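You operate a simulated robot arm through the tools that you are given. There is no shell and no other tool. Be economical: measure what you need, move in short steps, check, and stop when the job is done.

Carry out the task below with a simulated two-armed robot. There is one attempt and no reset: what you move stays moved.

TASK
Fetch the green can from the top of the gear bench and set it on the top of the green bench mat. Fetch the blue can from the right end of the steel bench and set it on the top of the service panel shelf. Stack the dark red cap marked "26" from the top of the orange bench on top of the dark red cap that says "56". Put the yellow lamp on the top of the orange bench away on the top of the service panel shelf. Do these in any order. Set down upright: green can, blue can, yellow lamp.

It is judged by the outcome, as a careful person would: the job done as asked, and still so three seconds after it is handed in. It fails if anything else is knocked over, pushed out of place, dropped, spilled or broken. A push-on lid holds only when it is set on centred and level and pressed home; a screw cap is set on level and turned clockwise until tight.

THE ROBOT
Two 7-joint arms with two-finger grippers on one trunk, on a base that drives. Base frame: it is fixed to the floor where the robot stands at the start and does not move with it; the origin is under the middle of the robot, x ahead of it, y to its left, z up; the surface under the hand at the start is at about z = 760. Units: mm, rad, N and s.
The left shoulder is at the start at [60, 123, 945], the right one opposite. With the tool pointing down near the work surface each hand reaches from about 340 to 800 mm from the robot's upright axis, wherever it stands, measured 20 degrees to its own side. Places, roughly: blue can [1500, -2250, 750]; dark red cap [3250, 12000, 750]; green can [750, -250, 750]; top of the green bench mat [-3100, 200, 900]; top of the service panel shelf (117x22 cm) [3980, -640, 820]; yellow lamp (5x5x12 cm) [2700, 12200, 900]. Payload 1.47 kg a hand.
The tool frame of a hand sits at the grasp point between the pads (the TCP): z along the fingers, y along the line on which they close. The tips reach 16 mm beyond it. The gripper opens to 87 mm. The gripper's body begins 55 mm behind the TCP.
Orientation is that of the tool frame in the base frame, as a unit quaternion [x, y, z, w]. With the fingers straight down and closing along the base's y, the tool's x points along the base's -x, its y along +y and its z along -z.

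THE INTERFACE
- The arms move only by the tool drive_tool. It takes "left_steps", "right_steps" or both (then of equal length, played together; a hand with none holds still); each is a list that holds one entry, the list of rows, each a list of 7 numbers: the shift along the tool's x, y, z in units of 30 mm (1.0 is 30 mm), then the turn, a rotation vector about the tool's x, y, z in units of 8 degrees (1.0 is 8 degrees), then the opening, from 0 (shut) to 1 (fully open). In form: [[[x, y, z, ax, ay, az, claw], ...]]. A call has 1 to 12 rows; each row shifts and turns the commanded pose from where the row before left it, along the tool's axes as they then stand. A call with a number of a shift or a turn outside -1 to 1 is refused whole. Each row takes 0.2 s and may step no farther than 50 mm and 0.15 rad from the row before; otherwise, or with a gripper value out of range, the whole call is refused. Where a pose cannot be reached the arm comes as near as it can. A force on the tool above 40 N (or 10 N above the force at the start of the call, whichever is more), or a blocked arm, ends the call early, and 0.2 s more pass. The fingers move at their own pace (about 153 mm/s each) and stop on an object; they squeeze with about 28 N. The grip force told is the motor's: it shows also when the fingers shut on nothing. Time passes only in rows, and 0.2 s behind the last, so rows that do not move let the fingers close. The reply holds the time, the measured pose of the TCP, the force on the tool along the base axes, the opening and the grip force, in the units named above and with some noise, with the torque about the TCP (base axes, N m) and any sound that the robot's microphone picked up.
- Cameras (640 x 400 px; columns grow to the right, rows downward): "scene" is now at [83.5, -1.7, 1519.1]; the picture's right is [-0.17, -0.99, 0.00], its down [-0.67, 0.12, -0.73] and it looks along [0.72, -0.12, -0.68] (base axes); focal length 280 px, centre (320, 200). "left" rides on the left gripper at [73, -12, -90] in its tool frame; the picture's right is [0.16, 0.99, 0.00], its down [-0.72, 0.12, -0.68] and it looks along [-0.67, 0.11, 0.73] (tool axes); focal length 247 px, centre (320, 200). "right" rides on the right gripper at [73, 12, -90] in its tool frame; the picture's right is [-0.16, 0.99, 0.00], its down [-0.72, -0.12, -0.68] and it looks along [-0.67, -0.11, 0.73] (tool axes); focal length 247 px, centre (320, 200). There is no depth. A picture from a camera that has moved, and an enlarged one, comes with that camera's place and axes in the base frame and with its lens. The place of the scene camera against the robot may be out by one fixed shift of up to 25 mm in any direction.
- capture(camera): a new picture of that camera. No time passes.
- slide_trunk(by): slides the trunk up (or, below 0, down) by that many mm; the arms and the scene camera ride with it, the base frame stays. It gives what a move gives, with no picture.
- steer(legs): drives the robot by 1 to 6 legs, each [ahead, left, turn to the left] in mm, mm and rad, along the robot's own axes; the way and the turn of a leg run together, so that a leg with both is an arc; at most 1500 mm and 3.142 rad a leg. The arms and the cameras ride along, it lands a little off, and it stops where it bumps. It gives what a move gives.
- head_to(pan, tilt): turns the head with the scene camera to pan (to the left, within 2.094 rad either way) and tilt (down, from -0.506 to 1.204), counted from straight ahead of the robot. It gives what a move gives.
- inspect(camera, box): a new picture of the part [left, top, right, bottom] of that camera's present view, enlarged. No time passes.
- sign_off(): hands the job in; it is judged then, once.

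Go step by step. Nothing tells you exact positions but the pictures and the camera data: compare them with the known pose of the tool, close in by small moves and look again before you grip or let go. The budget is 165 turns and 130 pictures, counting those below and the enlarged ones. Unless the task says otherwise, let go and move clear before handing in, and close with one line.

The tools are called as a command line: name --argument value ..., lists and objects as JSON in quotes. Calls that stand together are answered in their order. drive_tool: Moves the arms, as the interface text tells. Its arguments: {"type":"object","properties":{"left_steps":{"type":"array"},"right_steps":{"type":"array"}},"required":[]} The other tools are called the same way: slide_trunk (by) slides the trunk up or down; steer (legs) drives the base; head_to (pan, tilt) turns the head that bears the scene camera; capture (camera) takes a picture; inspect (camera, box) takes an enlarged picture of a part of a camera's view; sign_off () hands the job in.

At the start:

```text
time_s: 0.0
left_tool_pos: [562.7, 108.4, 991.3]
left_tcp_rot: [0.0, 1.0, 0.0, 0.0]
left_wrist_force: [-0.2, -0.1, 0.0]
left_torque: [0.0, -0.01, 0.02]
left_width: 86.9
left_grip_force: 0.1
right_tool_pos: [448.0, -289.1, 1028.8]
right_tcp_rot: [0.0, 1.0, 0.0, 0.0]
right_wrist_force: [0.0, -1.0, 0.4]
right_torque: [0.01, 0.0, -0.03]
right_width: 87.0
right_grip_force: 0.1
trunk travel left (down, up): [-100.0, 130.0]
robot x, y, heading: [-0.7, -3.2, -0.005]
head pan, tilt: [-0.171, 0.749]
```

scene: 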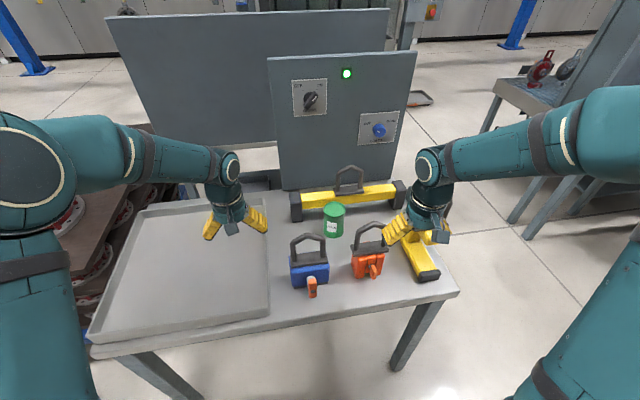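
right: 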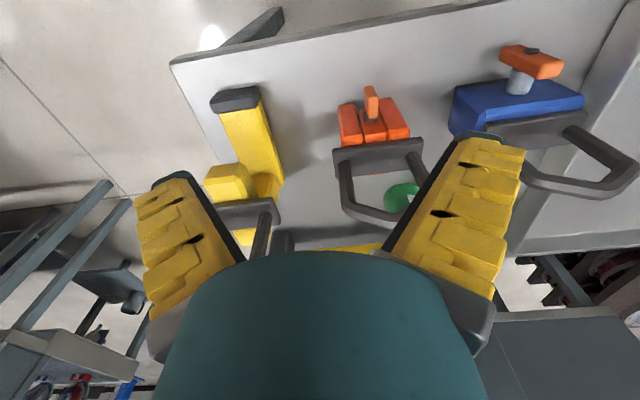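
left: 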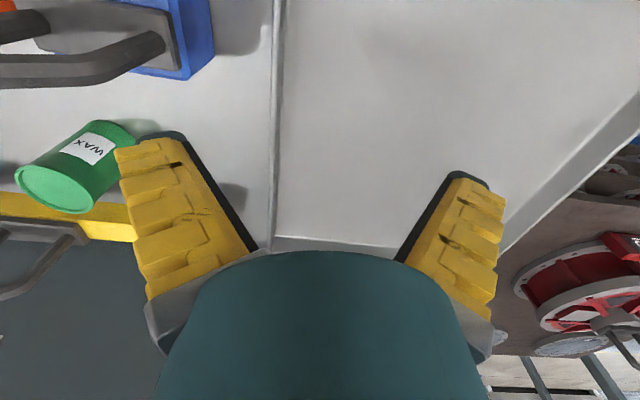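

I see the green can at about (710, -158) on the bench, close to two handled tools and a yellow level. I'll look closer before reaching for it.

inspect --camera "scene" --box '[240, 140, 480, 290]'

inspect --camera "right" --box '[160, 20, 640, 320]'

```text
2.67 times, centred on (360, 215) of scene
camera zoom: at [83.5, -1.7, 1519.1], right [-0.17, -0.99, 0.0], down [-0.67, 0.12, -0.73], along [0.72, -0.12, -0.68], focal length 746 px, centre (213, 160)
```

zoom: 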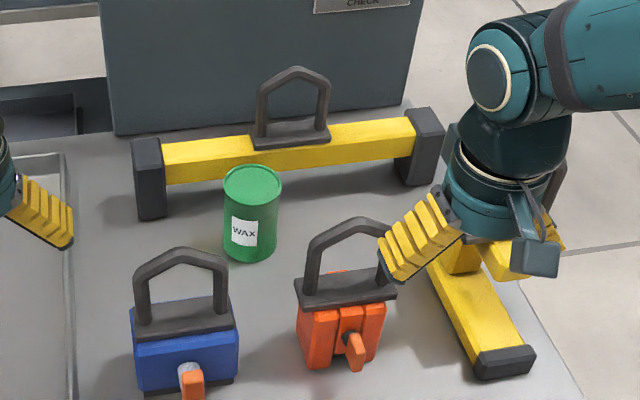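

```text
1.33 times, centred on (400, 170) of right
camera zoom: at [376.1, -277.4, 1118.3], right [0.16, 0.99, 0.0], down [0.72, -0.12, 0.68], along [0.67, -0.11, -0.73], focal length 329 px, centre (213, 240)
```

zoom: 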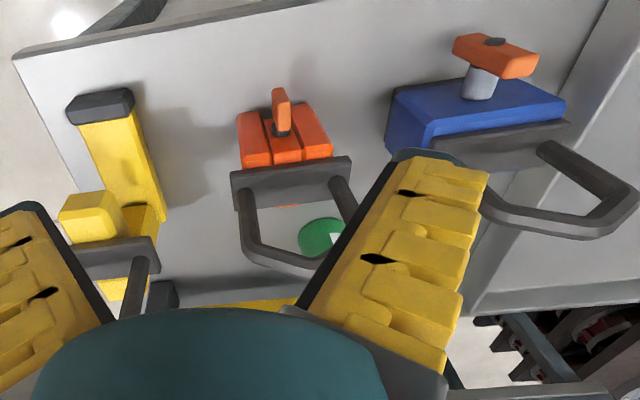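

The can stands clear of the handles, which have their tops at about x = 613. The right hand goes over it at a safe height.

drive_tool --right_steps '[[[-0.87, 0.437, 0, 0, 0, 0, 1], [-0.87, 0.437, 0, 0, 0, 0, 1], [-0.87, 0.437, 0, 0, 0, 0, 1], [-0.87, 0.437, 0, 0, 0, 0, 1], [-0.87, 0.437, 0, 0, 0, 0, 1], [-0.87, 0.437, 0, 0, 0, 0, 1], [-0.87, 0.437, 0, 0, 0, 0, 1], [-0.87, 0.437, 0, 0, 0, 0, 1], [-0.87, 0.437, 0, 0, 0, 0, 1], [-0.87, 0.437, 0, 0, 0, 0, 1], [0, 0, 0, 0, 0, 0, 1]]]'

capture --camera "right"

capture --camera "scene"

```text
time_s: 2.4
left_tool_pos: [563.5, 107.1, 991.6]
left_tcp_rot: [0.001, 1.0, 0.0, 0.0]
left_wrist_force: [-0.5, -0.4, 0.9]
left_torque: [-0.02, 0.01, -0.01]
left_width: 87.0
left_grip_force: 0.0
right_tool_pos: [711.6, -158.0, 1029.7]
right_tcp_rot: [0.0, 1.0, -0.001, 0.0]
right_wrist_force: [0.5, 0.4, 1.0]
right_torque: [-0.02, -0.01, 0.03]
right_width: 87.0
right_grip_force: 0.1
trunk travel left (down, up): [-100.0, 130.0]
robot x, y, heading: [0.4, -5.2, -0.001]
head pan, tilt: [-0.171, 0.749]
```

```text
124 pictures are left
camera right: at [638.2, -146.1, 1119.1], right [0.16, 0.99, 0.0], down [0.72, -0.12, 0.68], along [0.67, -0.11, -0.73], focal length 247 px, centre (320, 200)
```

right: 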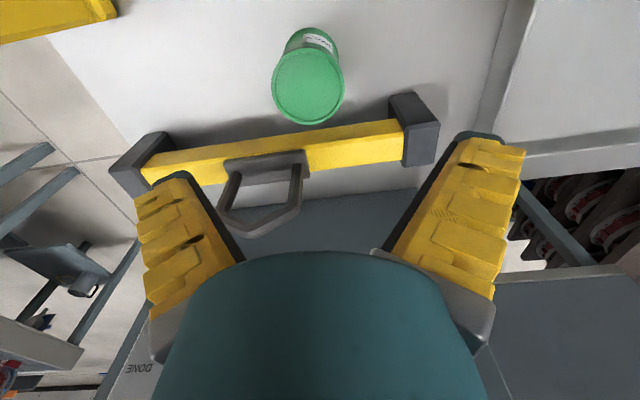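

```text
123 pictures are left
camera scene: at [82.8, -2.1, 1519.2], right [-0.17, -0.99, 0.0], down [-0.67, 0.12, -0.73], along [0.72, -0.12, -0.68], focal length 280 px, centre (320, 200)
```

scene: 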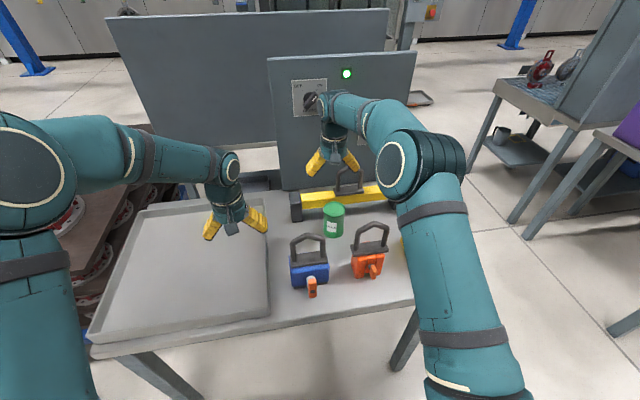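

The lid centre works out to about (716, -170) with its top near z = 871. I'll correct sideways, come down partway and look again.

drive_tool --right_steps '[[[-0.15, -0.4, 0.8, 0, 0, 0, 1], [0, 0, 0.85, 0, 0, 0, 1], [0, 0, 0.85, 0, 0, 0, 1], [0, 0, 0.8, 0, 0, 0, 1], [0, 0, 0, 0, 0, 0, 1]]]'

capture --camera "right"

```text
time_s: 3.6
left_tool_pos: [564.4, 107.4, 991.3]
left_tcp_rot: [0.0, 1.0, 0.0, 0.0]
left_wrist_force: [-0.4, -0.1, 0.3]
left_torque: [0.01, 0.01, -0.02]
left_width: 87.0
left_grip_force: 0.0
right_tool_pos: [713.0, -170.1, 928.5]
right_tcp_rot: [0.0, 1.0, 0.0, 0.0]
right_wrist_force: [-0.4, 0.2, -0.2]
right_torque: [-0.01, 0.02, -0.02]
right_width: 87.1
right_grip_force: 0.1
trunk travel left (down, up): [-100.0, 130.0]
robot x, y, heading: [1.4, 1.6, 0.0]
head pan, tilt: [-0.171, 0.749]
```

```text
122 pictures are left
camera right: at [640.4, -158.5, 1018.0], right [0.16, 0.99, 0.0], down [0.72, -0.12, 0.68], along [0.67, -0.11, -0.73], focal length 247 px, centre (320, 200)
```

right: 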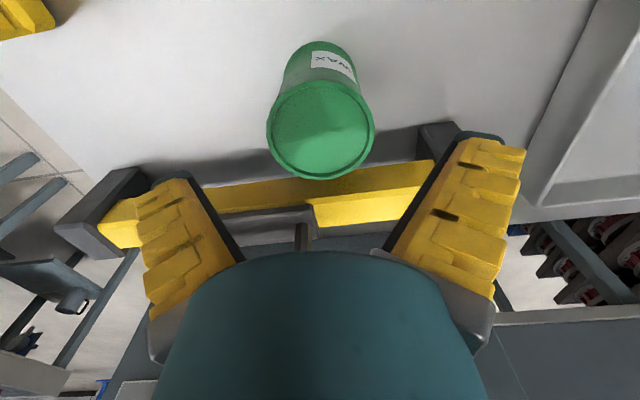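

The can is centred under the hand at (715, -171). I'll go down and close on it.

drive_tool --right_steps '[[[-0.05, -0.02, 0.8, 0, 0, 0, 1], [0, 0, 0.8, 0, 0, 0, 1], [0, 0, 0.8, 0, 0, 0, 1], [0, 0, 0.8, 0, 0, 0, 1], [0, 0, 0, 0, 0, 0, 1], [0, 0, 0, 0, 0, 0, 0], [0, 0, 0, 0, 0, 0, 0], [0, 0, 0, 0, 0, 0, 0]]]'

capture --camera "right"

```text
time_s: 5.4
left_tool_pos: [562.1, 109.0, 992.6]
left_tcp_rot: [0.0, 1.0, 0.0, 0.002]
left_wrist_force: [0.2, -0.3, 0.8]
left_torque: [-0.02, -0.01, 0.0]
left_width: 87.0
left_grip_force: 0.1
right_tool_pos: [712.6, -171.1, 836.6]
right_tcp_rot: [0.0, 1.0, 0.0, 0.002]
right_wrist_force: [2.5, 1.4, 29.7]
right_torque: [0.06, 0.77, -0.04]
right_width: 83.3
right_grip_force: 28.1
trunk travel left (down, up): [-100.0, 130.0]
robot x, y, heading: [-0.8, -1.3, 0.002]
head pan, tilt: [-0.171, 0.749]
```

```text
121 pictures are left
camera right: at [640.5, -159.0, 926.0], right [0.16, 0.99, 0.0], down [0.72, -0.12, 0.68], along [0.68, -0.11, -0.73], focal length 247 px, centre (320, 200)
```

right: 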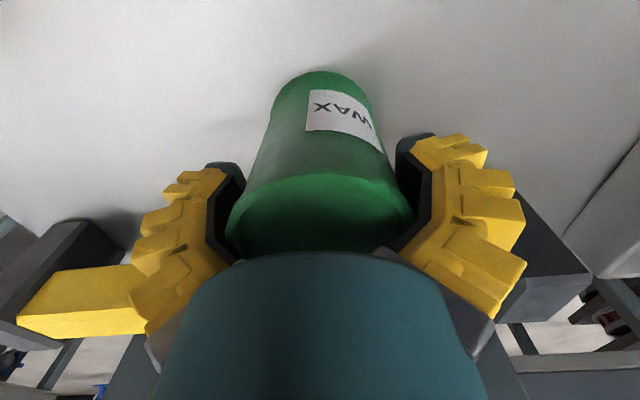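

The fingers closed at 83 mm and there's a 30 N upward load. I'll ease up a few millimetres and see whether it goes away.

drive_tool --right_steps '[[[0, 0, -0.15, 0, 0, 0, 0], [0, 0, 0, 0, 0, 0, 0]]]'

capture --camera "scene"

```text
time_s: 6.0
left_tool_pos: [563.4, 108.8, 990.2]
left_tcp_rot: [0.0, 1.0, -0.001, 0.0]
left_wrist_force: [-0.4, 0.2, -0.4]
left_torque: [-0.01, 0.01, -0.02]
left_width: 87.3
left_grip_force: 0.0
right_tool_pos: [713.0, -172.3, 836.8]
right_tcp_rot: [0.001, 1.0, 0.0, -0.002]
right_wrist_force: [3.6, 1.9, 7.7]
right_torque: [-0.03, 0.13, -0.04]
right_width: 84.3
right_grip_force: 27.5
trunk travel left (down, up): [-100.0, 130.0]
robot x, y, heading: [1.3, -1.7, -0.001]
head pan, tilt: [-0.171, 0.749]
```

```text
120 pictures are left
camera scene: at [83.0, -1.5, 1519.1], right [-0.17, -0.99, 0.0], down [-0.67, 0.12, -0.73], along [0.72, -0.13, -0.68], focal length 280 px, centre (320, 200)
```

scene: 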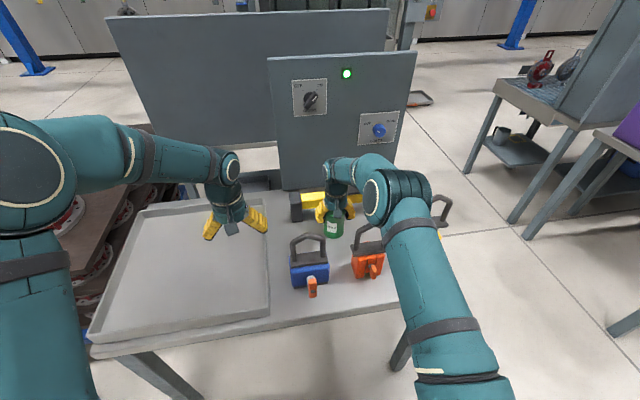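

The load came off with the small lift, so the palm or lid had been touching. I'll lift and check that the can comes with the hand.

drive_tool --right_steps '[[[0, 0, -0.3, 0, 0, 0, 0], [0, 0, -0.5, 0, 0, 0, 0], [0, 0, -0.6, 0, 0, 0, 0], [0, 0, 0, 0, 0, 0, 0]]]'

capture --camera "right"

```text
time_s: 7.0
left_tool_pos: [564.2, 107.1, 990.0]
left_tcp_rot: [0.0, 1.0, -0.001, 0.0]
left_wrist_force: [-0.2, -0.3, -0.1]
left_torque: [-0.02, 0.0, 0.0]
left_width: 87.1
left_grip_force: 0.0
right_tool_pos: [713.9, -171.4, 881.5]
right_tcp_rot: [0.0, 1.0, 0.0, -0.002]
right_wrist_force: [-0.2, -0.4, -4.5]
right_torque: [-0.02, 0.01, -0.01]
right_width: 69.9
right_grip_force: 27.8
trunk travel left (down, up): [-100.0, 130.0]
robot x, y, heading: [1.4, 1.9, -0.004]
head pan, tilt: [-0.171, 0.749]
```

```text
119 pictures are left
camera right: at [642.3, -159.9, 970.6], right [0.16, 0.99, 0.0], down [0.73, -0.12, 0.68], along [0.67, -0.11, -0.73], focal length 247 px, centre (320, 200)
```

right: 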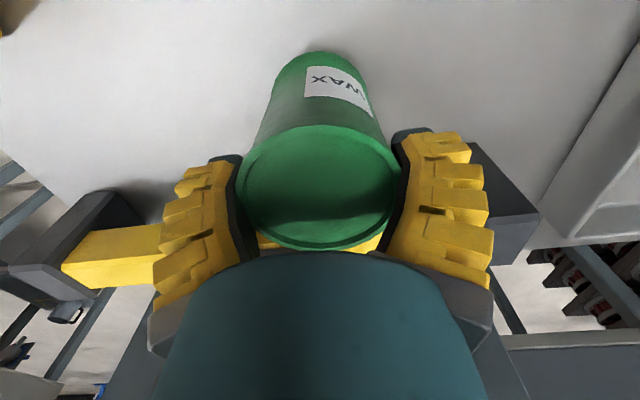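

The can is hanging at 69.9 mm grip and about 4.5 N. I'll lift it higher and check that it holds.

drive_tool --right_steps '[[[0, 0, -0.8, 0, 0, 0, 0], [0, 0, -0.8, 0, 0, 0, 0], [0, 0, -0.8, 0, 0, 0, 0], [0, 0, -0.8, 0, 0, 0, 0], [0, 0, -0.8, 0, 0, 0, 0], [0, 0, -0.8, 0, 0, 0, 0], [0, 0, 0, 0, 0, 0, 0]]]'

capture --camera "right"

inspect --camera "scene" --box '[240, 60, 480, 210]'

```text
time_s: 8.6
left_tool_pos: [563.0, 107.9, 990.4]
left_tcp_rot: [0.0, 1.0, 0.0, 0.0]
left_wrist_force: [-0.2, -0.4, 1.2]
left_torque: [-0.02, 0.0, 0.03]
left_width: 87.1
left_grip_force: 0.1
right_tool_pos: [718.1, -169.2, 1022.7]
right_tcp_rot: [0.0, 1.0, 0.0, 0.0]
right_wrist_force: [0.3, 0.4, -3.6]
right_torque: [0.0, -0.04, -0.03]
right_width: 69.7
right_grip_force: 28.3
trunk travel left (down, up): [-100.0, 130.0]
robot x, y, heading: [-0.2, 1.2, 0.002]
head pan, tilt: [-0.171, 0.749]
```

```text
118 pictures are left
camera right: at [645.8, -158.1, 1112.6], right [0.16, 0.99, 0.0], down [0.72, -0.12, 0.68], along [0.67, -0.11, -0.73], focal length 247 px, centre (320, 200)
```

right: 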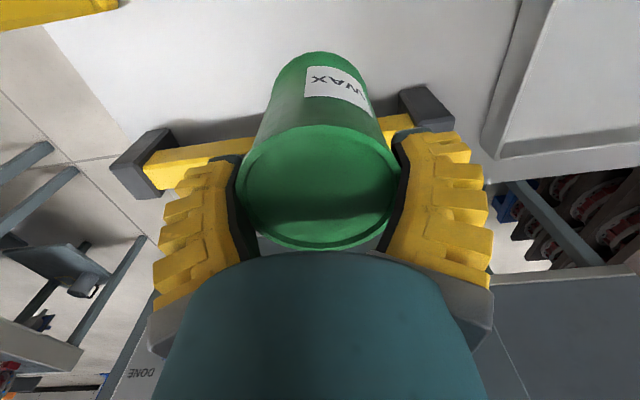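

```text
2.67 times, centred on (360, 135) of scene
camera zoom: at [84.0, -1.9, 1519.1], right [-0.17, -0.99, 0.0], down [-0.67, 0.12, -0.73], along [0.72, -0.12, -0.68], focal length 746 px, centre (213, 373)
```

zoom: 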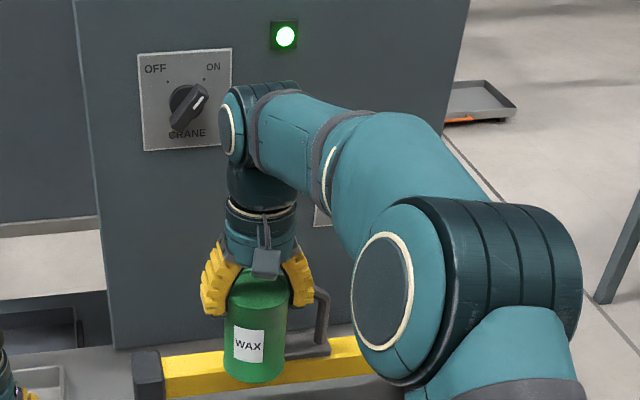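

The can is held securely, and its bottom is about 100 mm below the TCP. I'll raise it and pull it back over the tools, then look around behind the robot.

drive_tool --right_steps '[[[0, 0, -0.8, 0, 0, 0, 0], [0, 0, -0.8, 0, 0, 0, 0], [0.9, 0, -0.4, 0, 0, 0, 0], [0.9, -0.3, 0, 0, 0, 0, 0], [0.9, -0.3, 0, 0, 0, 0, 0], [0.9, -0.3, 0, 0, 0, 0, 0], [0.9, -0.3, 0, 0, 0, 0, 0], [0.9, -0.3, 0, 0, 0, 0, 0], [0.9, -0.3, 0, 0, 0, 0, 0], [0.9, -0.3, 0, 0, 0, 0, 0], [0.9, -0.3, 0, 0, 0, 0, 0], [0, 0, 0, 0, 0, 0, 0]]]' --left_steps '[[[0, 0, -0.8, 0, 0, 0, 1], [0, 0, -0.8, 0, 0, 0, 1], [0.4, 0, -0.4, 0, 0, 0, 1], [0.4, 0.2, 0, 0, 0, 0, 1], [0.4, 0.2, 0, 0, 0, 0, 1], [0.4, 0.2, 0, 0, 0, 0, 1], [0.4, 0.2, 0, 0, 0, 0, 1], [0.4, 0.2, 0, 0, 0, 0, 1], [0.4, 0.2, 0, 0, 0, 0, 1], [0.4, 0.2, 0, 0, 0, 0, 1], [0.4, 0.2, 0, 0, 0, 0, 1], [0, 0, 0, 0, 0, 0, 1]]]'

head_to --pan 2.09 --tilt 0.35

capture --camera "scene"

head_to --pan -2.09 --tilt 0.35

capture --camera "scene"

```text
time_s: 11.2
left_tool_pos: [456.0, 156.4, 1051.7]
left_tcp_rot: [0.0, 1.0, -0.001, -0.001]
left_wrist_force: [-0.3, 0.5, 0.3]
left_torque: [0.03, 0.0, 0.02]
left_width: 86.8
left_grip_force: 0.0
right_tool_pos: [471.3, -240.1, 1083.9]
right_tcp_rot: [0.0, 1.0, 0.0, -0.002]
right_wrist_force: [-0.4, 0.1, -4.2]
right_torque: [-0.02, 0.0, 0.0]
right_width: 69.9
right_grip_force: 28.1
trunk travel left (down, up): [-100.0, 130.0]
robot x, y, heading: [-3.5, 0.9, 0.001]
head pan, tilt: [-0.171, 0.749]
```

```text
time_s: 13.3
left_tool_pos: [456.0, 155.6, 1051.4]
left_tcp_rot: [0.0, 1.0, 0.0, -0.001]
left_wrist_force: [0.5, -0.1, -0.8]
left_torque: [0.01, -0.01, -0.01]
left_width: 87.2
left_grip_force: 0.0
right_tool_pos: [470.9, -240.1, 1086.0]
right_tcp_rot: [-0.001, 1.0, -0.001, 0.0]
right_wrist_force: [-0.7, 0.4, -4.4]
right_torque: [-0.05, -0.02, -0.01]
right_width: 69.9
right_grip_force: 28.1
trunk travel left (down, up): [-100.0, 130.0]
robot x, y, heading: [-0.2, 1.7, 0.004]
head pan, tilt: [2.089, 0.351]
```

```text
116 pictures are left
camera scene: at [-44.1, 93.2, 1554.6], right [0.87, 0.49, 0.0], down [0.17, -0.3, -0.94], along [-0.46, 0.82, -0.34], focal length 280 px, centre (320, 200)
```

scene: 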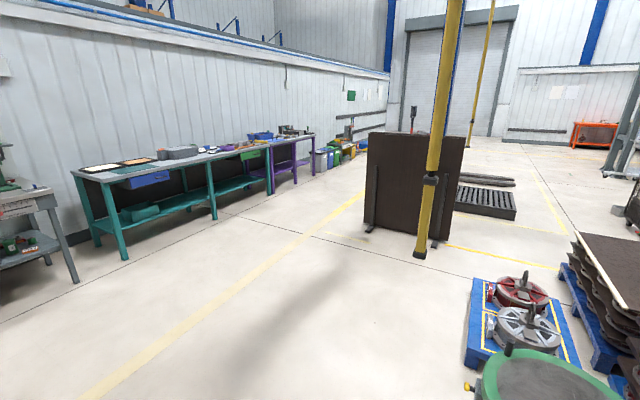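

```text
time_s: 16.7
left_tool_pos: [456.3, 156.7, 1052.0]
left_tcp_rot: [0.0, 1.0, 0.001, 0.0]
left_wrist_force: [0.1, 0.1, 0.1]
left_torque: [0.0, -0.02, 0.0]
left_width: 87.0
left_grip_force: 0.1
right_tool_pos: [470.4, -241.0, 1085.3]
right_tcp_rot: [0.0, 1.0, 0.001, 0.0]
right_wrist_force: [-0.2, -0.4, -3.7]
right_torque: [0.02, -0.02, 0.01]
right_width: 69.6
right_grip_force: 28.0
trunk travel left (down, up): [-100.0, 130.0]
robot x, y, heading: [0.0, -1.3, -0.002]
head pan, tilt: [-2.089, 0.351]
```

```text
115 pictures are left
camera scene: at [-44.1, -68.6, 1554.6], right [-0.87, 0.5, 0.0], down [0.17, 0.3, -0.94], along [-0.47, -0.82, -0.34], focal length 280 px, centre (320, 200)
```

scene: 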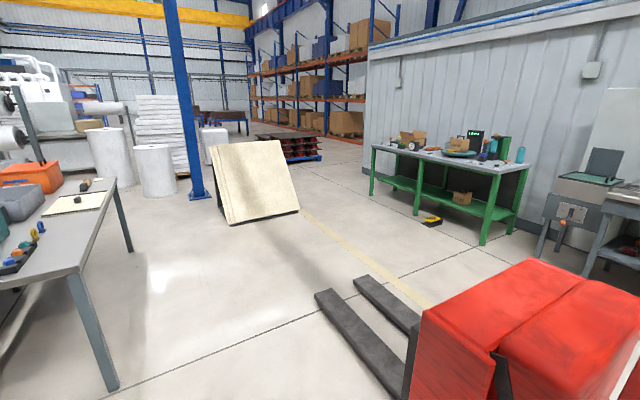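

Something red (a pallet truck) stands behind and to the right. I'll back off a little and turn left to see the way to the mat.

steer --legs '[[-250, 0, 0], [0, 0, 2.6]]'

head_to --pan 0.3 --tilt 0.5

capture --camera "scene"

```text
time_s: 24.6
left_tool_pos: [-714.8, 104.8, 1050.8]
left_tcp_rot: [0.963, -0.271, 0.001, -0.001]
left_wrist_force: [0.6, -0.6, 0.0]
left_torque: [0.01, 0.02, 0.0]
left_width: 87.0
left_grip_force: 0.1
right_tool_pos: [-519.8, 451.4, 1085.0]
right_tcp_rot: [0.962, -0.272, 0.0, 0.0]
right_wrist_force: [-0.6, -0.2, -4.2]
right_torque: [-0.01, -0.03, 0.06]
right_width: 69.8
right_grip_force: 28.0
trunk travel left (down, up): [-100.0, 130.0]
robot x, y, heading: [-245.2, -1.3, 2.594]
head pan, tilt: [-2.089, 0.351]
```

```text
time_s: 26.8
left_tool_pos: [-715.0, 105.6, 1051.7]
left_tcp_rot: [0.963, -0.271, 0.0, 0.0]
left_wrist_force: [0.1, 0.1, -0.2]
left_torque: [0.0, -0.05, 0.0]
left_width: 87.0
left_grip_force: 0.1
right_tool_pos: [-519.9, 451.2, 1084.8]
right_tcp_rot: [0.962, -0.271, 0.0, 0.0]
right_wrist_force: [0.3, -0.6, -4.1]
right_torque: [0.01, 0.01, 0.01]
right_width: 69.3
right_grip_force: 28.0
trunk travel left (down, up): [-100.0, 130.0]
robot x, y, heading: [-249.1, 2.1, 2.591]
head pan, tilt: [0.3, 0.499]
```

```text
114 pictures are left
camera scene: at [-349.6, 40.4, 1540.9], right [0.25, 0.97, 0.0], down [0.46, -0.12, -0.88], along [-0.85, 0.22, -0.48], focal length 280 px, centre (320, 200)
```

scene: 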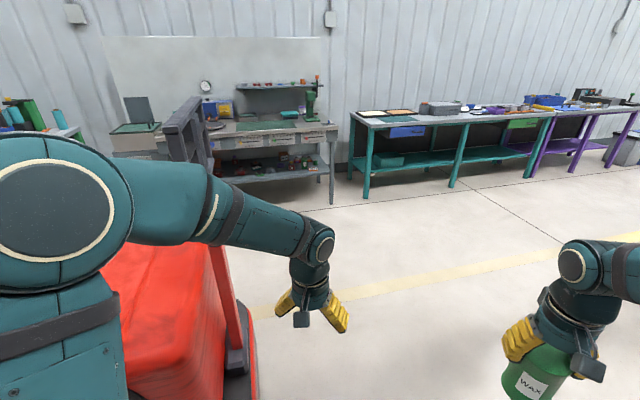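

The grey bench with the green mat is ahead, and the red truck is on the left of the straight path, so I'll pass at larger y. First a closer look at the mat.

inspect --camera "scene" --box '[150, 70, 390, 220]'

steer --legs '[[0, -550, 0], [0, 0, 0.54], [1350, 0, 0]]'

capture --camera "scene"

```text
2.67 times, centred on (270, 145) of scene
camera zoom: at [-349.6, 40.4, 1540.9], right [0.25, 0.97, 0.0], down [0.46, -0.12, -0.88], along [-0.85, 0.22, -0.48], focal length 746 px, centre (453, 347)
```

zoom: 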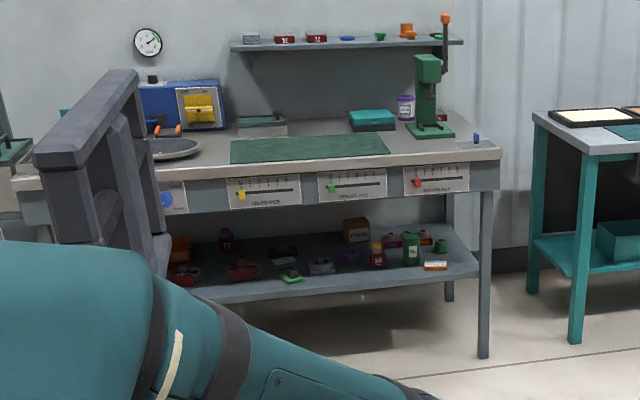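

```text
time_s: 40.1
left_tool_pos: [-1749.2, 324.8, 1050.9]
left_tcp_rot: [1.0, -0.001, 0.0, 0.0]
left_wrist_force: [0.7, 0.5, -1.1]
left_torque: [-0.01, 0.0, 0.0]
left_width: 87.2
left_grip_force: 0.1
right_tool_pos: [-1764.9, 721.5, 1085.9]
right_tcp_rot: [1.0, -0.001, 0.0, 0.0]
right_wrist_force: [-0.3, 0.5, -3.8]
right_torque: [0.01, -0.02, 0.02]
right_width: 69.6
right_grip_force: 28.1
trunk travel left (down, up): [-100.0, 130.0]
robot x, y, heading: [-1295.5, 480.7, 3.14]
head pan, tilt: [0.3, 0.499]
```

```text
112 pictures are left
camera scene: at [-1399.5, 466.0, 1540.8], right [-0.29, 0.96, 0.0], down [0.46, 0.14, -0.88], along [-0.84, -0.26, -0.48], focal length 280 px, centre (320, 200)
```

scene: 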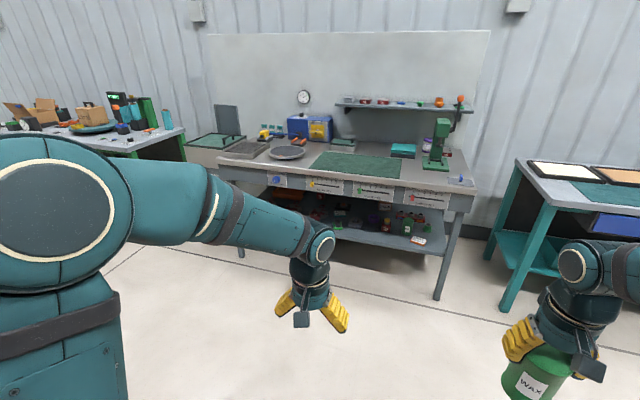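

The mat spans roughly y -40 to 470 with its front near x = -2870. I'll drive up in front of it.

steer --legs '[[850, 0, 0], [0, 470, 0]]'

head_to --pan -0.15 --tilt 0.75

capture --camera "scene"

capture --camera "left"

```text
time_s: 48.7
left_tool_pos: [-2613.6, -105.6, 1051.9]
left_tcp_rot: [1.0, -0.011, 0.0, -0.001]
left_wrist_force: [0.0, -0.1, 0.4]
left_torque: [0.01, -0.02, -0.01]
left_width: 87.0
left_grip_force: 0.1
right_tool_pos: [-2618.1, 291.7, 1086.4]
right_tcp_rot: [1.0, -0.011, 0.0, 0.0]
right_wrist_force: [0.4, 0.7, -3.2]
right_torque: [-0.01, -0.02, 0.01]
right_width: 69.1
right_grip_force: 27.9
trunk travel left (down, up): [-100.0, 130.0]
robot x, y, heading: [-2151.4, 41.3, 3.12]
head pan, tilt: [0.3, 0.499]
```

```text
time_s: 49.6
left_tool_pos: [-2613.4, -104.1, 1052.2]
left_tcp_rot: [1.0, -0.011, 0.0, 0.0]
left_wrist_force: [0.4, 0.0, 0.4]
left_torque: [0.02, 0.02, 0.0]
left_width: 87.0
left_grip_force: 0.1
right_tool_pos: [-2618.2, 291.5, 1085.1]
right_tcp_rot: [1.0, -0.011, 0.001, 0.0]
right_wrist_force: [0.4, -0.6, -3.2]
right_torque: [-0.02, 0.0, 0.02]
right_width: 69.6
right_grip_force: 27.5
trunk travel left (down, up): [-100.0, 130.0]
robot x, y, heading: [-2154.2, 41.8, 3.117]
head pan, tilt: [-0.15, 0.75]
```

```text
111 pictures are left
camera scene: at [-2254.5, 67.4, 1518.9], right [0.17, 0.99, 0.0], down [0.67, -0.12, -0.73], along [-0.72, 0.13, -0.68], focal length 280 px, centre (320, 200)
```

scene: 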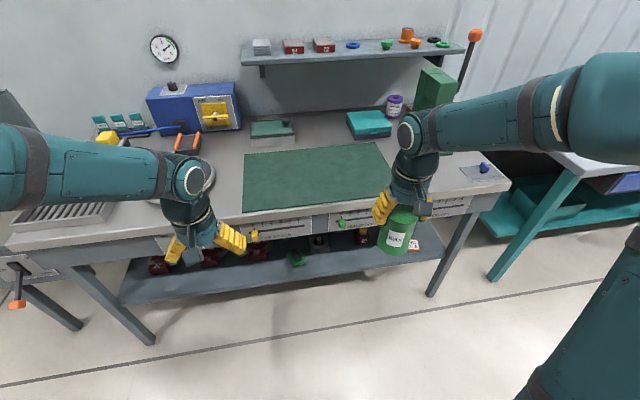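

```text
110 pictures are left
camera left: at [-2540.7, -96.8, 1141.2], right [0.14, -0.99, 0.0], down [-0.73, -0.1, 0.68], along [-0.67, -0.09, -0.73], focal length 247 px, centre (320, 200)
```

left: 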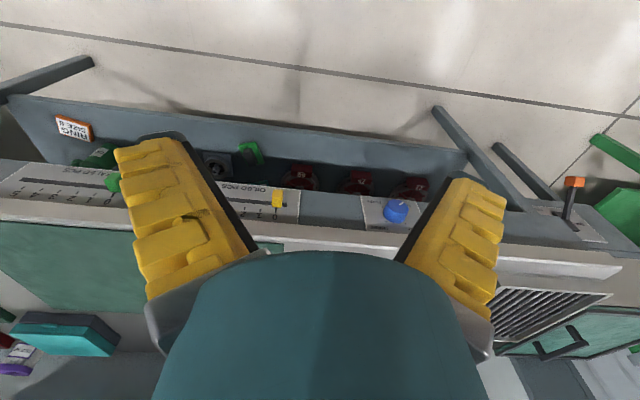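

The mat spans about x -2900 to -3225 and y -65 to 485. I'll drive 280 mm closer, then lower the can onto it near (-3010, 285).

steer --legs '[[280, 0, 0.02]]'

drive_tool --right_steps '[[[-0.9, 0, 0, 0, 0, 0, 0], [-0.9, 0, 0, 0, 0, 0, 0], [-0.9, 0, 0, 0, 0, 0, 0], [-0.5, 0, 0, 0, 0, 0, 0], [0, 0, 0.9, 0, 0, 0, 0], [0, 0, 0.5, 0, 0, 0, 0], [0, 0, 0, 0, 0, 0, 0]]]'

capture --camera "right"

capture --camera "scene"

```text
time_s: 51.5
left_tool_pos: [-2893.8, -113.2, 1050.7]
left_tcp_rot: [1.0, 0.0, 0.001, 0.0]
left_wrist_force: [-0.3, 0.6, -0.1]
left_torque: [0.0, 0.0, 0.02]
left_width: 87.1
left_grip_force: 0.0
right_tool_pos: [-2908.1, 284.4, 1085.0]
right_tcp_rot: [1.0, 0.0, 0.001, 0.0]
right_wrist_force: [-0.4, -0.6, -3.7]
right_torque: [0.02, -0.04, 0.01]
right_width: 69.3
right_grip_force: 27.8
trunk travel left (down, up): [-100.0, 130.0]
robot x, y, heading: [-2435.0, 44.5, -3.14]
head pan, tilt: [-0.15, 0.75]
```

```text
time_s: 53.1
left_tool_pos: [-2892.4, -111.9, 1052.5]
left_tcp_rot: [1.0, -0.001, 0.0, 0.0]
left_wrist_force: [0.6, -0.1, -0.2]
left_torque: [0.03, -0.03, 0.0]
left_width: 87.2
left_grip_force: 0.0
right_tool_pos: [-3002.5, 283.7, 1043.3]
right_tcp_rot: [1.0, 0.0, 0.001, 0.0]
right_wrist_force: [-1.2, 0.8, -3.6]
right_torque: [0.03, -0.02, 0.04]
right_width: 69.6
right_grip_force: 28.2
trunk travel left (down, up): [-100.0, 130.0]
robot x, y, heading: [-2438.9, 43.3, -3.145]
head pan, tilt: [-0.15, 0.75]
```

```text
109 pictures are left
camera right: at [-2929.5, 272.3, 1133.1], right [-0.16, -0.99, 0.0], down [-0.72, 0.12, 0.68], along [-0.67, 0.11, -0.73], focal length 247 px, centre (320, 200)
```

right: 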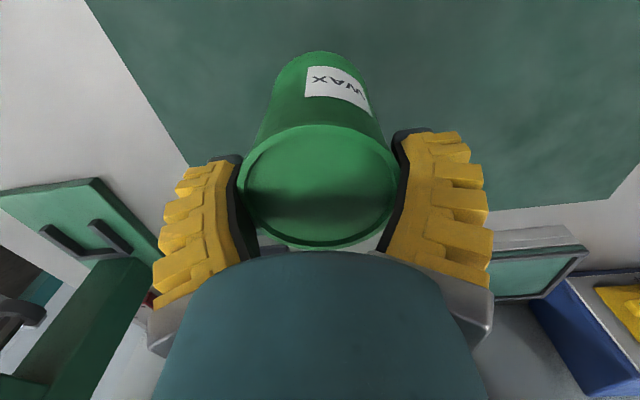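

```text
108 pictures are left
camera scene: at [-2537.0, 68.6, 1518.9], right [0.15, 0.99, 0.0], down [0.67, -0.1, -0.73], along [-0.72, 0.11, -0.68], focal length 280 px, centre (320, 200)
```

scene: 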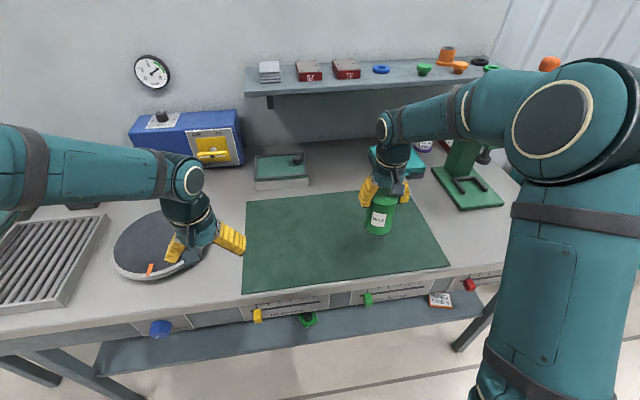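

The can is well over the mat. I'll bring it a little towards the centre and lower it gently.

drive_tool --right_steps '[[[0, 0.7, 0, 0, 0, 0, 0], [0, 0.7, 0, 0, 0, 0, 0], [0, 0, 0.3, 0, 0, 0, 0], [0, 0, 0.3, 0, 0, 0, 0], [0, 0, 0.2, 0, 0, 0, 0], [0, 0, 0, 0, 0, 0, 0]]]'

drive_tool --right_steps '[[[0, 0, 0.2, 0, 0, 0, 0], [0, 0, 0, 0, 0, 0, 0]]]'

inspect --camera "scene" --box '[300, 160, 460, 260]'

```text
time_s: 54.5
left_tool_pos: [-2893.1, -112.6, 1052.3]
left_tcp_rot: [1.0, -0.001, 0.0, 0.0]
left_wrist_force: [-1.1, 0.4, 0.3]
left_torque: [0.01, -0.03, -0.01]
left_width: 87.0
left_grip_force: 0.0
right_tool_pos: [-3003.0, 240.6, 1019.2]
right_tcp_rot: [1.0, -0.001, 0.0, 0.0]
right_wrist_force: [0.8, -0.4, -4.0]
right_torque: [-0.01, -0.01, 0.02]
right_width: 69.3
right_grip_force: 28.2
trunk travel left (down, up): [-100.0, 130.0]
robot x, y, heading: [-2436.1, 42.9, -3.137]
head pan, tilt: [-0.15, 0.75]
```

```text
time_s: 55.1
left_tool_pos: [-2892.8, -113.3, 1051.9]
left_tcp_rot: [1.0, 0.0, 0.0, 0.0]
left_wrist_force: [-0.7, -0.8, 0.2]
left_torque: [0.03, -0.03, -0.01]
left_width: 87.0
left_grip_force: 0.1
right_tool_pos: [-3003.0, 241.3, 1013.9]
right_tcp_rot: [1.0, 0.0, 0.001, 0.0]
right_wrist_force: [0.6, 0.6, -4.2]
right_torque: [0.02, 0.0, 0.03]
right_width: 69.3
right_grip_force: 27.5
trunk travel left (down, up): [-100.0, 130.0]
robot x, y, heading: [-2437.3, 41.4, -3.136]
head pan, tilt: [-0.15, 0.75]
```

```text
4.00 times, centred on (380, 210) of scene
camera zoom: at [-2536.9, 68.6, 1518.9], right [0.15, 0.99, 0.0], down [0.67, -0.1, -0.73], along [-0.72, 0.11, -0.68], focal length 1118 px, centre (80, 160)
```

zoom: 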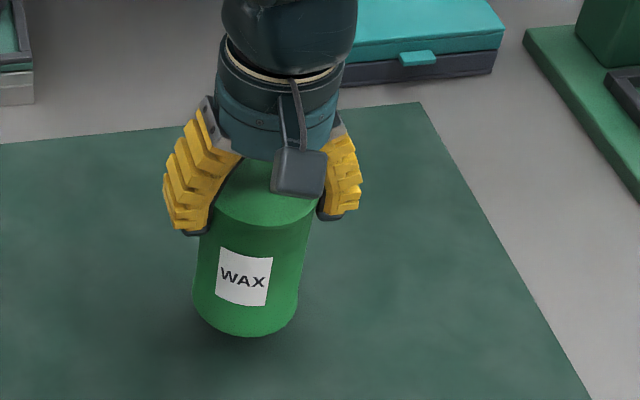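

It's still a bit above the mat, so I'll keep lowering in small steps.

drive_tool --right_steps '[[[0, 0, 0.15, 0, 0, 0, 0], [0, 0, 0.15, 0, 0, 0, 0], [0, 0, 0.15, 0, 0, 0, 0], [0, 0, 0.1, 0, 0, 0, 0], [0, 0, 0, 0, 0, 0, 0]]]'

inspect --camera "scene" --box '[300, 160, 460, 260]'

```text
time_s: 56.3
left_tool_pos: [-2892.9, -110.9, 1052.2]
left_tcp_rot: [1.0, 0.0, 0.0, 0.0]
left_wrist_force: [-0.5, -0.2, 0.0]
left_torque: [0.02, 0.0, -0.01]
left_width: 86.8
left_grip_force: 0.1
right_tool_pos: [-3002.7, 242.0, 995.8]
right_tcp_rot: [1.0, 0.0, 0.0, 0.0]
right_wrist_force: [0.6, 0.2, -4.9]
right_torque: [-0.01, -0.01, 0.03]
right_width: 69.4
right_grip_force: 27.6
trunk travel left (down, up): [-100.0, 130.0]
robot x, y, heading: [-2437.4, 47.2, -3.148]
head pan, tilt: [-0.15, 0.75]
```

```text
4.00 times, centred on (380, 210) of scene
camera zoom: at [-2537.0, 68.6, 1518.9], right [0.15, 0.99, 0.0], down [0.67, -0.1, -0.73], along [-0.72, 0.11, -0.68], focal length 1118 px, centre (80, 160)
```

zoom: 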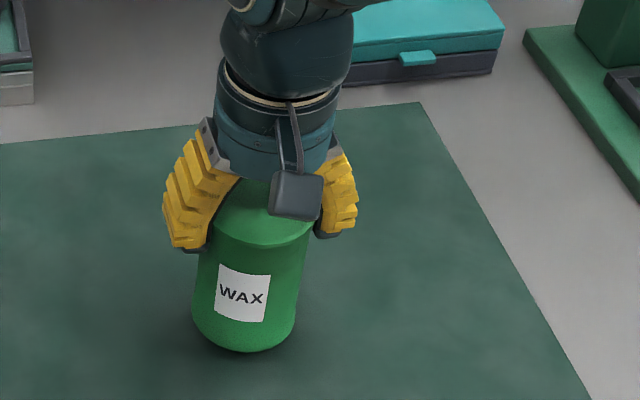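

drive_tool --right_steps '[[[0, 0, 0.1, 0, 0, 0, 0], [0, 0, 0.1, 0, 0, 0, 0], [0, 0, 0.1, 0, 0, 0, 0], [0, 0, 0, 0, 0, 0, 0]]]'

```text
time_s: 57.3
left_tool_pos: [-2891.9, -112.0, 1052.0]
left_tcp_rot: [1.0, 0.0, 0.0, 0.0]
left_wrist_force: [0.3, 1.1, -0.4]
left_torque: [0.01, 0.01, -0.04]
left_width: 87.2
left_grip_force: 0.0
right_tool_pos: [-3002.3, 241.0, 987.4]
right_tcp_rot: [1.0, 0.0, 0.001, 0.0]
right_wrist_force: [0.5, -0.8, -3.2]
right_torque: [-0.01, -0.03, -0.02]
right_width: 69.2
right_grip_force: 27.8
trunk travel left (down, up): [-100.0, 130.0]
robot x, y, heading: [-2434.9, 41.1, -3.143]
head pan, tilt: [-0.15, 0.75]
```

The wrist force shows no contact yet, so I'll continue lowering.

drive_tool --right_steps '[[[0, 0, 0.1, 0, 0, 0, 0], [0, 0, 0.1, 0, 0, 0, 0], [0, 0, 0.1, 0, 0, 0, 0], [0, 0, 0, 0, 0, 0, 0]]]'

drive_tool --right_steps '[[[0, 0, 0.1, 0, 0, 0, 0], [0, 0, 0, 0, 0, 0, 0]]]'

inspect --camera "scene" --box '[300, 160, 460, 260]'

```text
time_s: 58.3
left_tool_pos: [-2892.6, -111.3, 1052.4]
left_tcp_rot: [1.0, 0.0, 0.0, 0.0]
left_wrist_force: [0.1, -0.2, -0.7]
left_torque: [0.02, 0.0, -0.05]
left_width: 86.9
left_grip_force: 0.0
right_tool_pos: [-3003.6, 241.4, 980.8]
right_tcp_rot: [1.0, 0.0, -0.003, -0.001]
right_wrist_force: [-3.7, 2.7, 19.4]
right_torque: [0.05, 0.07, 0.02]
right_width: 69.9
right_grip_force: 28.4
trunk travel left (down, up): [-100.0, 130.0]
robot x, y, heading: [-2435.1, 44.9, -3.14]
head pan, tilt: [-0.15, 0.75]
```

```text
time_s: 58.9
left_tool_pos: [-2891.9, -112.3, 1052.6]
left_tcp_rot: [1.0, 0.0, 0.0, 0.0]
left_wrist_force: [-0.9, -0.6, 0.0]
left_torque: [-0.01, 0.02, -0.05]
left_width: 86.9
left_grip_force: 0.1
right_tool_pos: [-3004.3, 241.5, 975.5]
right_tcp_rot: [1.0, 0.0, -0.002, -0.001]
right_wrist_force: [-7.3, 5.2, 25.4]
right_torque: [0.07, 0.03, 0.01]
right_width: 72.6
right_grip_force: 27.8
trunk travel left (down, up): [-100.0, 130.0]
robot x, y, heading: [-2440.5, 44.6, -3.144]
head pan, tilt: [-0.15, 0.75]
```

```text
4.00 times, centred on (380, 210) of scene
camera zoom: at [-2535.6, 68.4, 1519.1], right [0.15, 0.99, 0.0], down [0.67, -0.1, -0.73], along [-0.72, 0.11, -0.68], focal length 1118 px, centre (80, 160)
```

zoom: 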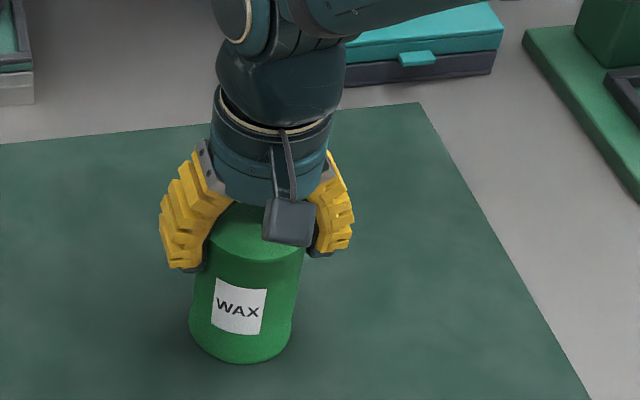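

The can is on the mat. I'll take the load off, open, and lift straight away.

drive_tool --right_steps '[[[0, 0, -0.15, 0, 0, 0, 0], [0, 0, 0, 0, 0, 0, 1], [0, 0, 0, 0, 0, 0, 1], [0, 0, -0.3, 0, 0, 0, 1], [0, 0, -0.6, 0, 0, 0, 1], [0, 0, -0.8, 0, 0, 0, 1], [0, 0, -0.9, 0, 0, 0, 1], [0, 0, -0.9, 0, 0, 0, 1], [0.9, 0, 0, 0, 0, 0, 1], [0.9, 0, 0, 0, 0, 0, 1], [0.9, 0, 0, 0, 0, 0, 1], [0, 0, 0, 0, 0, 0, 1]]]'

capture --camera "scene"

```text
time_s: 61.5
left_tool_pos: [-2893.9, -112.7, 1051.4]
left_tcp_rot: [1.0, 0.0, 0.0, 0.0]
left_wrist_force: [-1.3, -0.9, -0.9]
left_torque: [-0.05, -0.01, -0.01]
left_width: 87.1
left_grip_force: 0.1
right_tool_pos: [-2919.3, 242.4, 1083.9]
right_tcp_rot: [1.0, 0.0, 0.0, 0.0]
right_wrist_force: [-0.3, 0.0, 0.5]
right_torque: [0.0, -0.03, -0.01]
right_width: 87.1
right_grip_force: 0.0
trunk travel left (down, up): [-100.0, 130.0]
robot x, y, heading: [-2435.6, 44.6, -3.139]
head pan, tilt: [-0.15, 0.75]
```

```text
104 pictures are left
camera scene: at [-2537.3, 68.3, 1518.9], right [0.15, 0.99, 0.0], down [0.67, -0.1, -0.73], along [-0.72, 0.11, -0.68], focal length 280 px, centre (320, 200)
```

scene: 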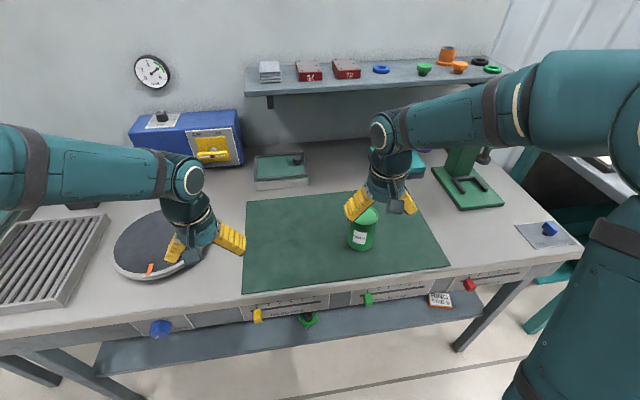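

The green can is standing on the mat. Next I'll back out and drive towards the blue can.

steer --legs '[[-350, 0, 0], [0, -470, 0], [0, 0, 3.14], [1500, 0, 0], [200, 0, 0], [0, 0, -1.0]]'

head_to --pan 0.3 --tilt 0.35

capture --camera "scene"

```text
time_s: 86.2
left_tool_pos: [3.8, 93.7, 1053.1]
left_tcp_rot: [0.509, 0.861, 0.0, 0.0]
left_wrist_force: [-0.5, -0.7, -0.3]
left_torque: [-0.03, 0.01, -0.01]
left_width: 87.3
left_grip_force: 0.0
right_tool_pos: [-294.5, -101.5, 1083.8]
right_tcp_rot: [0.509, 0.861, 0.0, 0.0]
right_wrist_force: [0.3, 0.2, 0.0]
right_torque: [0.03, -0.01, 0.01]
right_width: 86.9
right_grip_force: 0.2
trunk travel left (down, up): [-100.0, 130.0]
robot x, y, heading: [-351.8, 418.3, -1.07]
head pan, tilt: [-0.15, 0.75]
```

```text
time_s: 87.1
left_tool_pos: [4.5, 93.4, 1052.4]
left_tcp_rot: [0.51, 0.86, 0.0, 0.0]
left_wrist_force: [-0.5, 0.7, -0.8]
left_torque: [0.01, -0.05, 0.0]
left_width: 87.1
left_grip_force: 0.1
right_tool_pos: [-294.3, -102.6, 1083.8]
right_tcp_rot: [0.509, 0.861, -0.001, 0.0]
right_wrist_force: [-0.1, -0.2, 0.1]
right_torque: [0.0, 0.03, 0.0]
right_width: 86.8
right_grip_force: 0.1
trunk travel left (down, up): [-100.0, 130.0]
robot x, y, heading: [-350.7, 419.0, -1.065]
head pan, tilt: [0.3, 0.351]
```

```text
103 pictures are left
camera scene: at [-289.2, 356.9, 1554.5], right [-0.7, -0.72, 0.0], down [-0.25, 0.24, -0.94], along [0.67, -0.65, -0.34], focal length 280 px, centre (320, 200)
```

scene: 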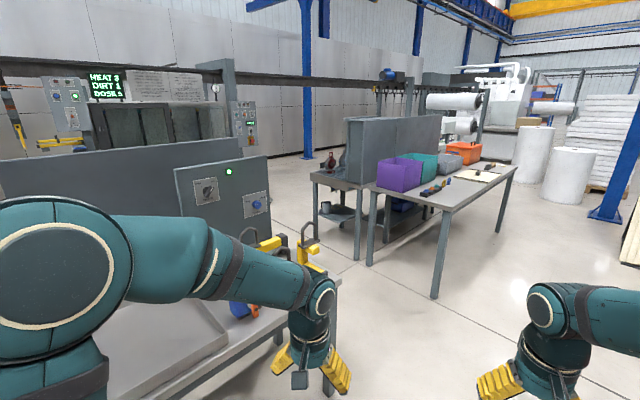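

A grey panel divides two benches, and the steel bench should be on its far (+x) side. I'll drive through the aisle at about y = -1060 and look.

steer --legs '[[0, 0, -0.505], [1480, 0, 0], [0, 0, 1.57], [1500, 0, 0]]'

head_to --pan -0.7 --tilt 0.4

capture --camera "scene"

```text
time_s: 106.3
left_tool_pos: [1549.9, -968.0, 1049.4]
left_tcp_rot: [0.03, 1.0, 0.0, 0.0]
left_wrist_force: [1.2, 0.3, -0.3]
left_torque: [0.02, -0.03, -0.01]
left_width: 86.8
left_grip_force: 0.0
right_tool_pos: [1555.2, -1326.0, 1083.8]
right_tcp_rot: [0.03, 1.0, 0.0, 0.0]
right_wrist_force: [-0.3, -0.3, 0.0]
right_torque: [0.03, 0.0, 0.01]
right_width: 87.0
right_grip_force: 0.1
trunk travel left (down, up): [-100.0, 130.0]
robot x, y, heading: [1084.0, -1098.2, -0.06]
head pan, tilt: [0.3, 0.351]
```

```text
time_s: 107.5
left_tool_pos: [1549.8, -969.8, 1051.1]
left_tcp_rot: [0.03, 1.0, 0.0, 0.0]
left_wrist_force: [-0.5, -0.2, 0.3]
left_torque: [-0.01, 0.03, 0.0]
left_width: 87.0
left_grip_force: 0.1
right_tool_pos: [1555.6, -1325.7, 1083.5]
right_tcp_rot: [0.03, 1.0, 0.0, 0.0]
right_wrist_force: [0.5, 0.4, 0.7]
right_torque: [0.01, 0.0, 0.01]
right_width: 87.1
right_grip_force: 0.0
trunk travel left (down, up): [-100.0, 130.0]
robot x, y, heading: [1085.1, -1099.5, -0.059]
head pan, tilt: [-0.7, 0.4]
```

```text
102 pictures are left
camera scene: at [1153.8, -1148.9, 1550.0], right [-0.69, -0.72, 0.0], down [-0.28, 0.27, -0.92], along [0.67, -0.64, -0.39], focal length 280 px, centre (320, 200)
```

scene: 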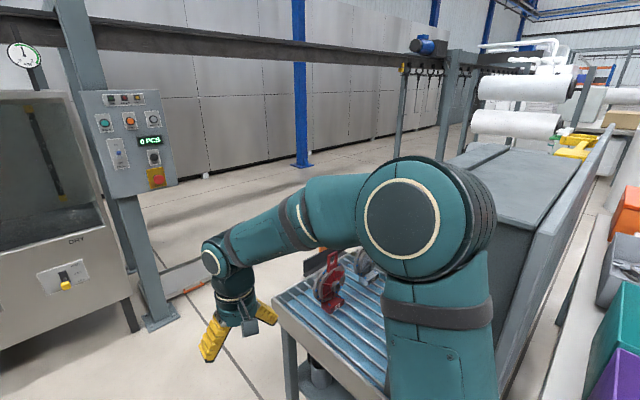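

The steel roller bench starts at about (1917, -1620). I'll go round to its +x side to find the blue can.

steer --legs '[[0, 0, 0.06], [1400, 60, 0], [0, 0, -1.57], [500, 0, 0]]'

head_to --pan -0.8 --tilt 0.5

capture --camera "scene"

```text
time_s: 114.5
left_tool_pos: [2908.1, -911.0, 1050.2]
left_tcp_rot: [0.012, 1.0, 0.001, 0.0]
left_wrist_force: [0.1, 0.3, -0.8]
left_torque: [-0.02, 0.02, 0.0]
left_width: 86.8
left_grip_force: 0.0
right_tool_pos: [2922.3, -1267.3, 1083.6]
right_tcp_rot: [0.01, 1.0, 0.0, -0.004]
right_wrist_force: [-4.7, 1.6, 1.2]
right_torque: [-0.07, -0.44, 0.08]
right_width: 87.1
right_grip_force: 0.1
trunk travel left (down, up): [-100.0, 130.0]
robot x, y, heading: [2448.7, -1060.4, -0.023]
head pan, tilt: [-0.7, 0.4]
stopped in leg 2: the force on the tool passed its limit at 74 N (the readings are from after the stop); the commanded pose is now the measured one
```

```text
time_s: 115.1
left_tool_pos: [2907.0, -910.9, 1052.1]
left_tcp_rot: [0.012, 1.0, -0.001, 0.0]
left_wrist_force: [-0.1, 0.4, 0.5]
left_torque: [-0.03, 0.03, 0.02]
left_width: 87.2
left_grip_force: 0.0
right_tool_pos: [2922.6, -1268.0, 1084.2]
right_tcp_rot: [0.011, 1.0, 0.0, -0.004]
right_wrist_force: [-4.7, 0.0, 1.2]
right_torque: [-0.04, -0.59, 0.12]
right_width: 86.8
right_grip_force: 0.0
trunk travel left (down, up): [-100.0, 130.0]
robot x, y, heading: [2450.7, -1056.7, -0.026]
head pan, tilt: [-0.799, 0.499]
```

```text
101 pictures are left
camera scene: at [2511.3, -1111.4, 1541.0], right [-0.73, -0.68, 0.0], down [-0.32, 0.35, -0.88], along [0.6, -0.64, -0.48], focal length 280 px, centre (320, 200)
```

scene: 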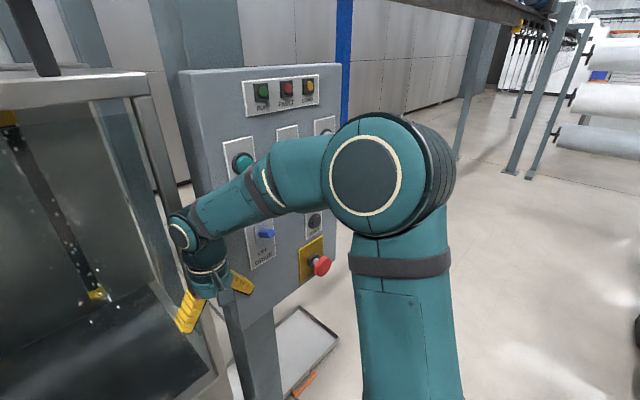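

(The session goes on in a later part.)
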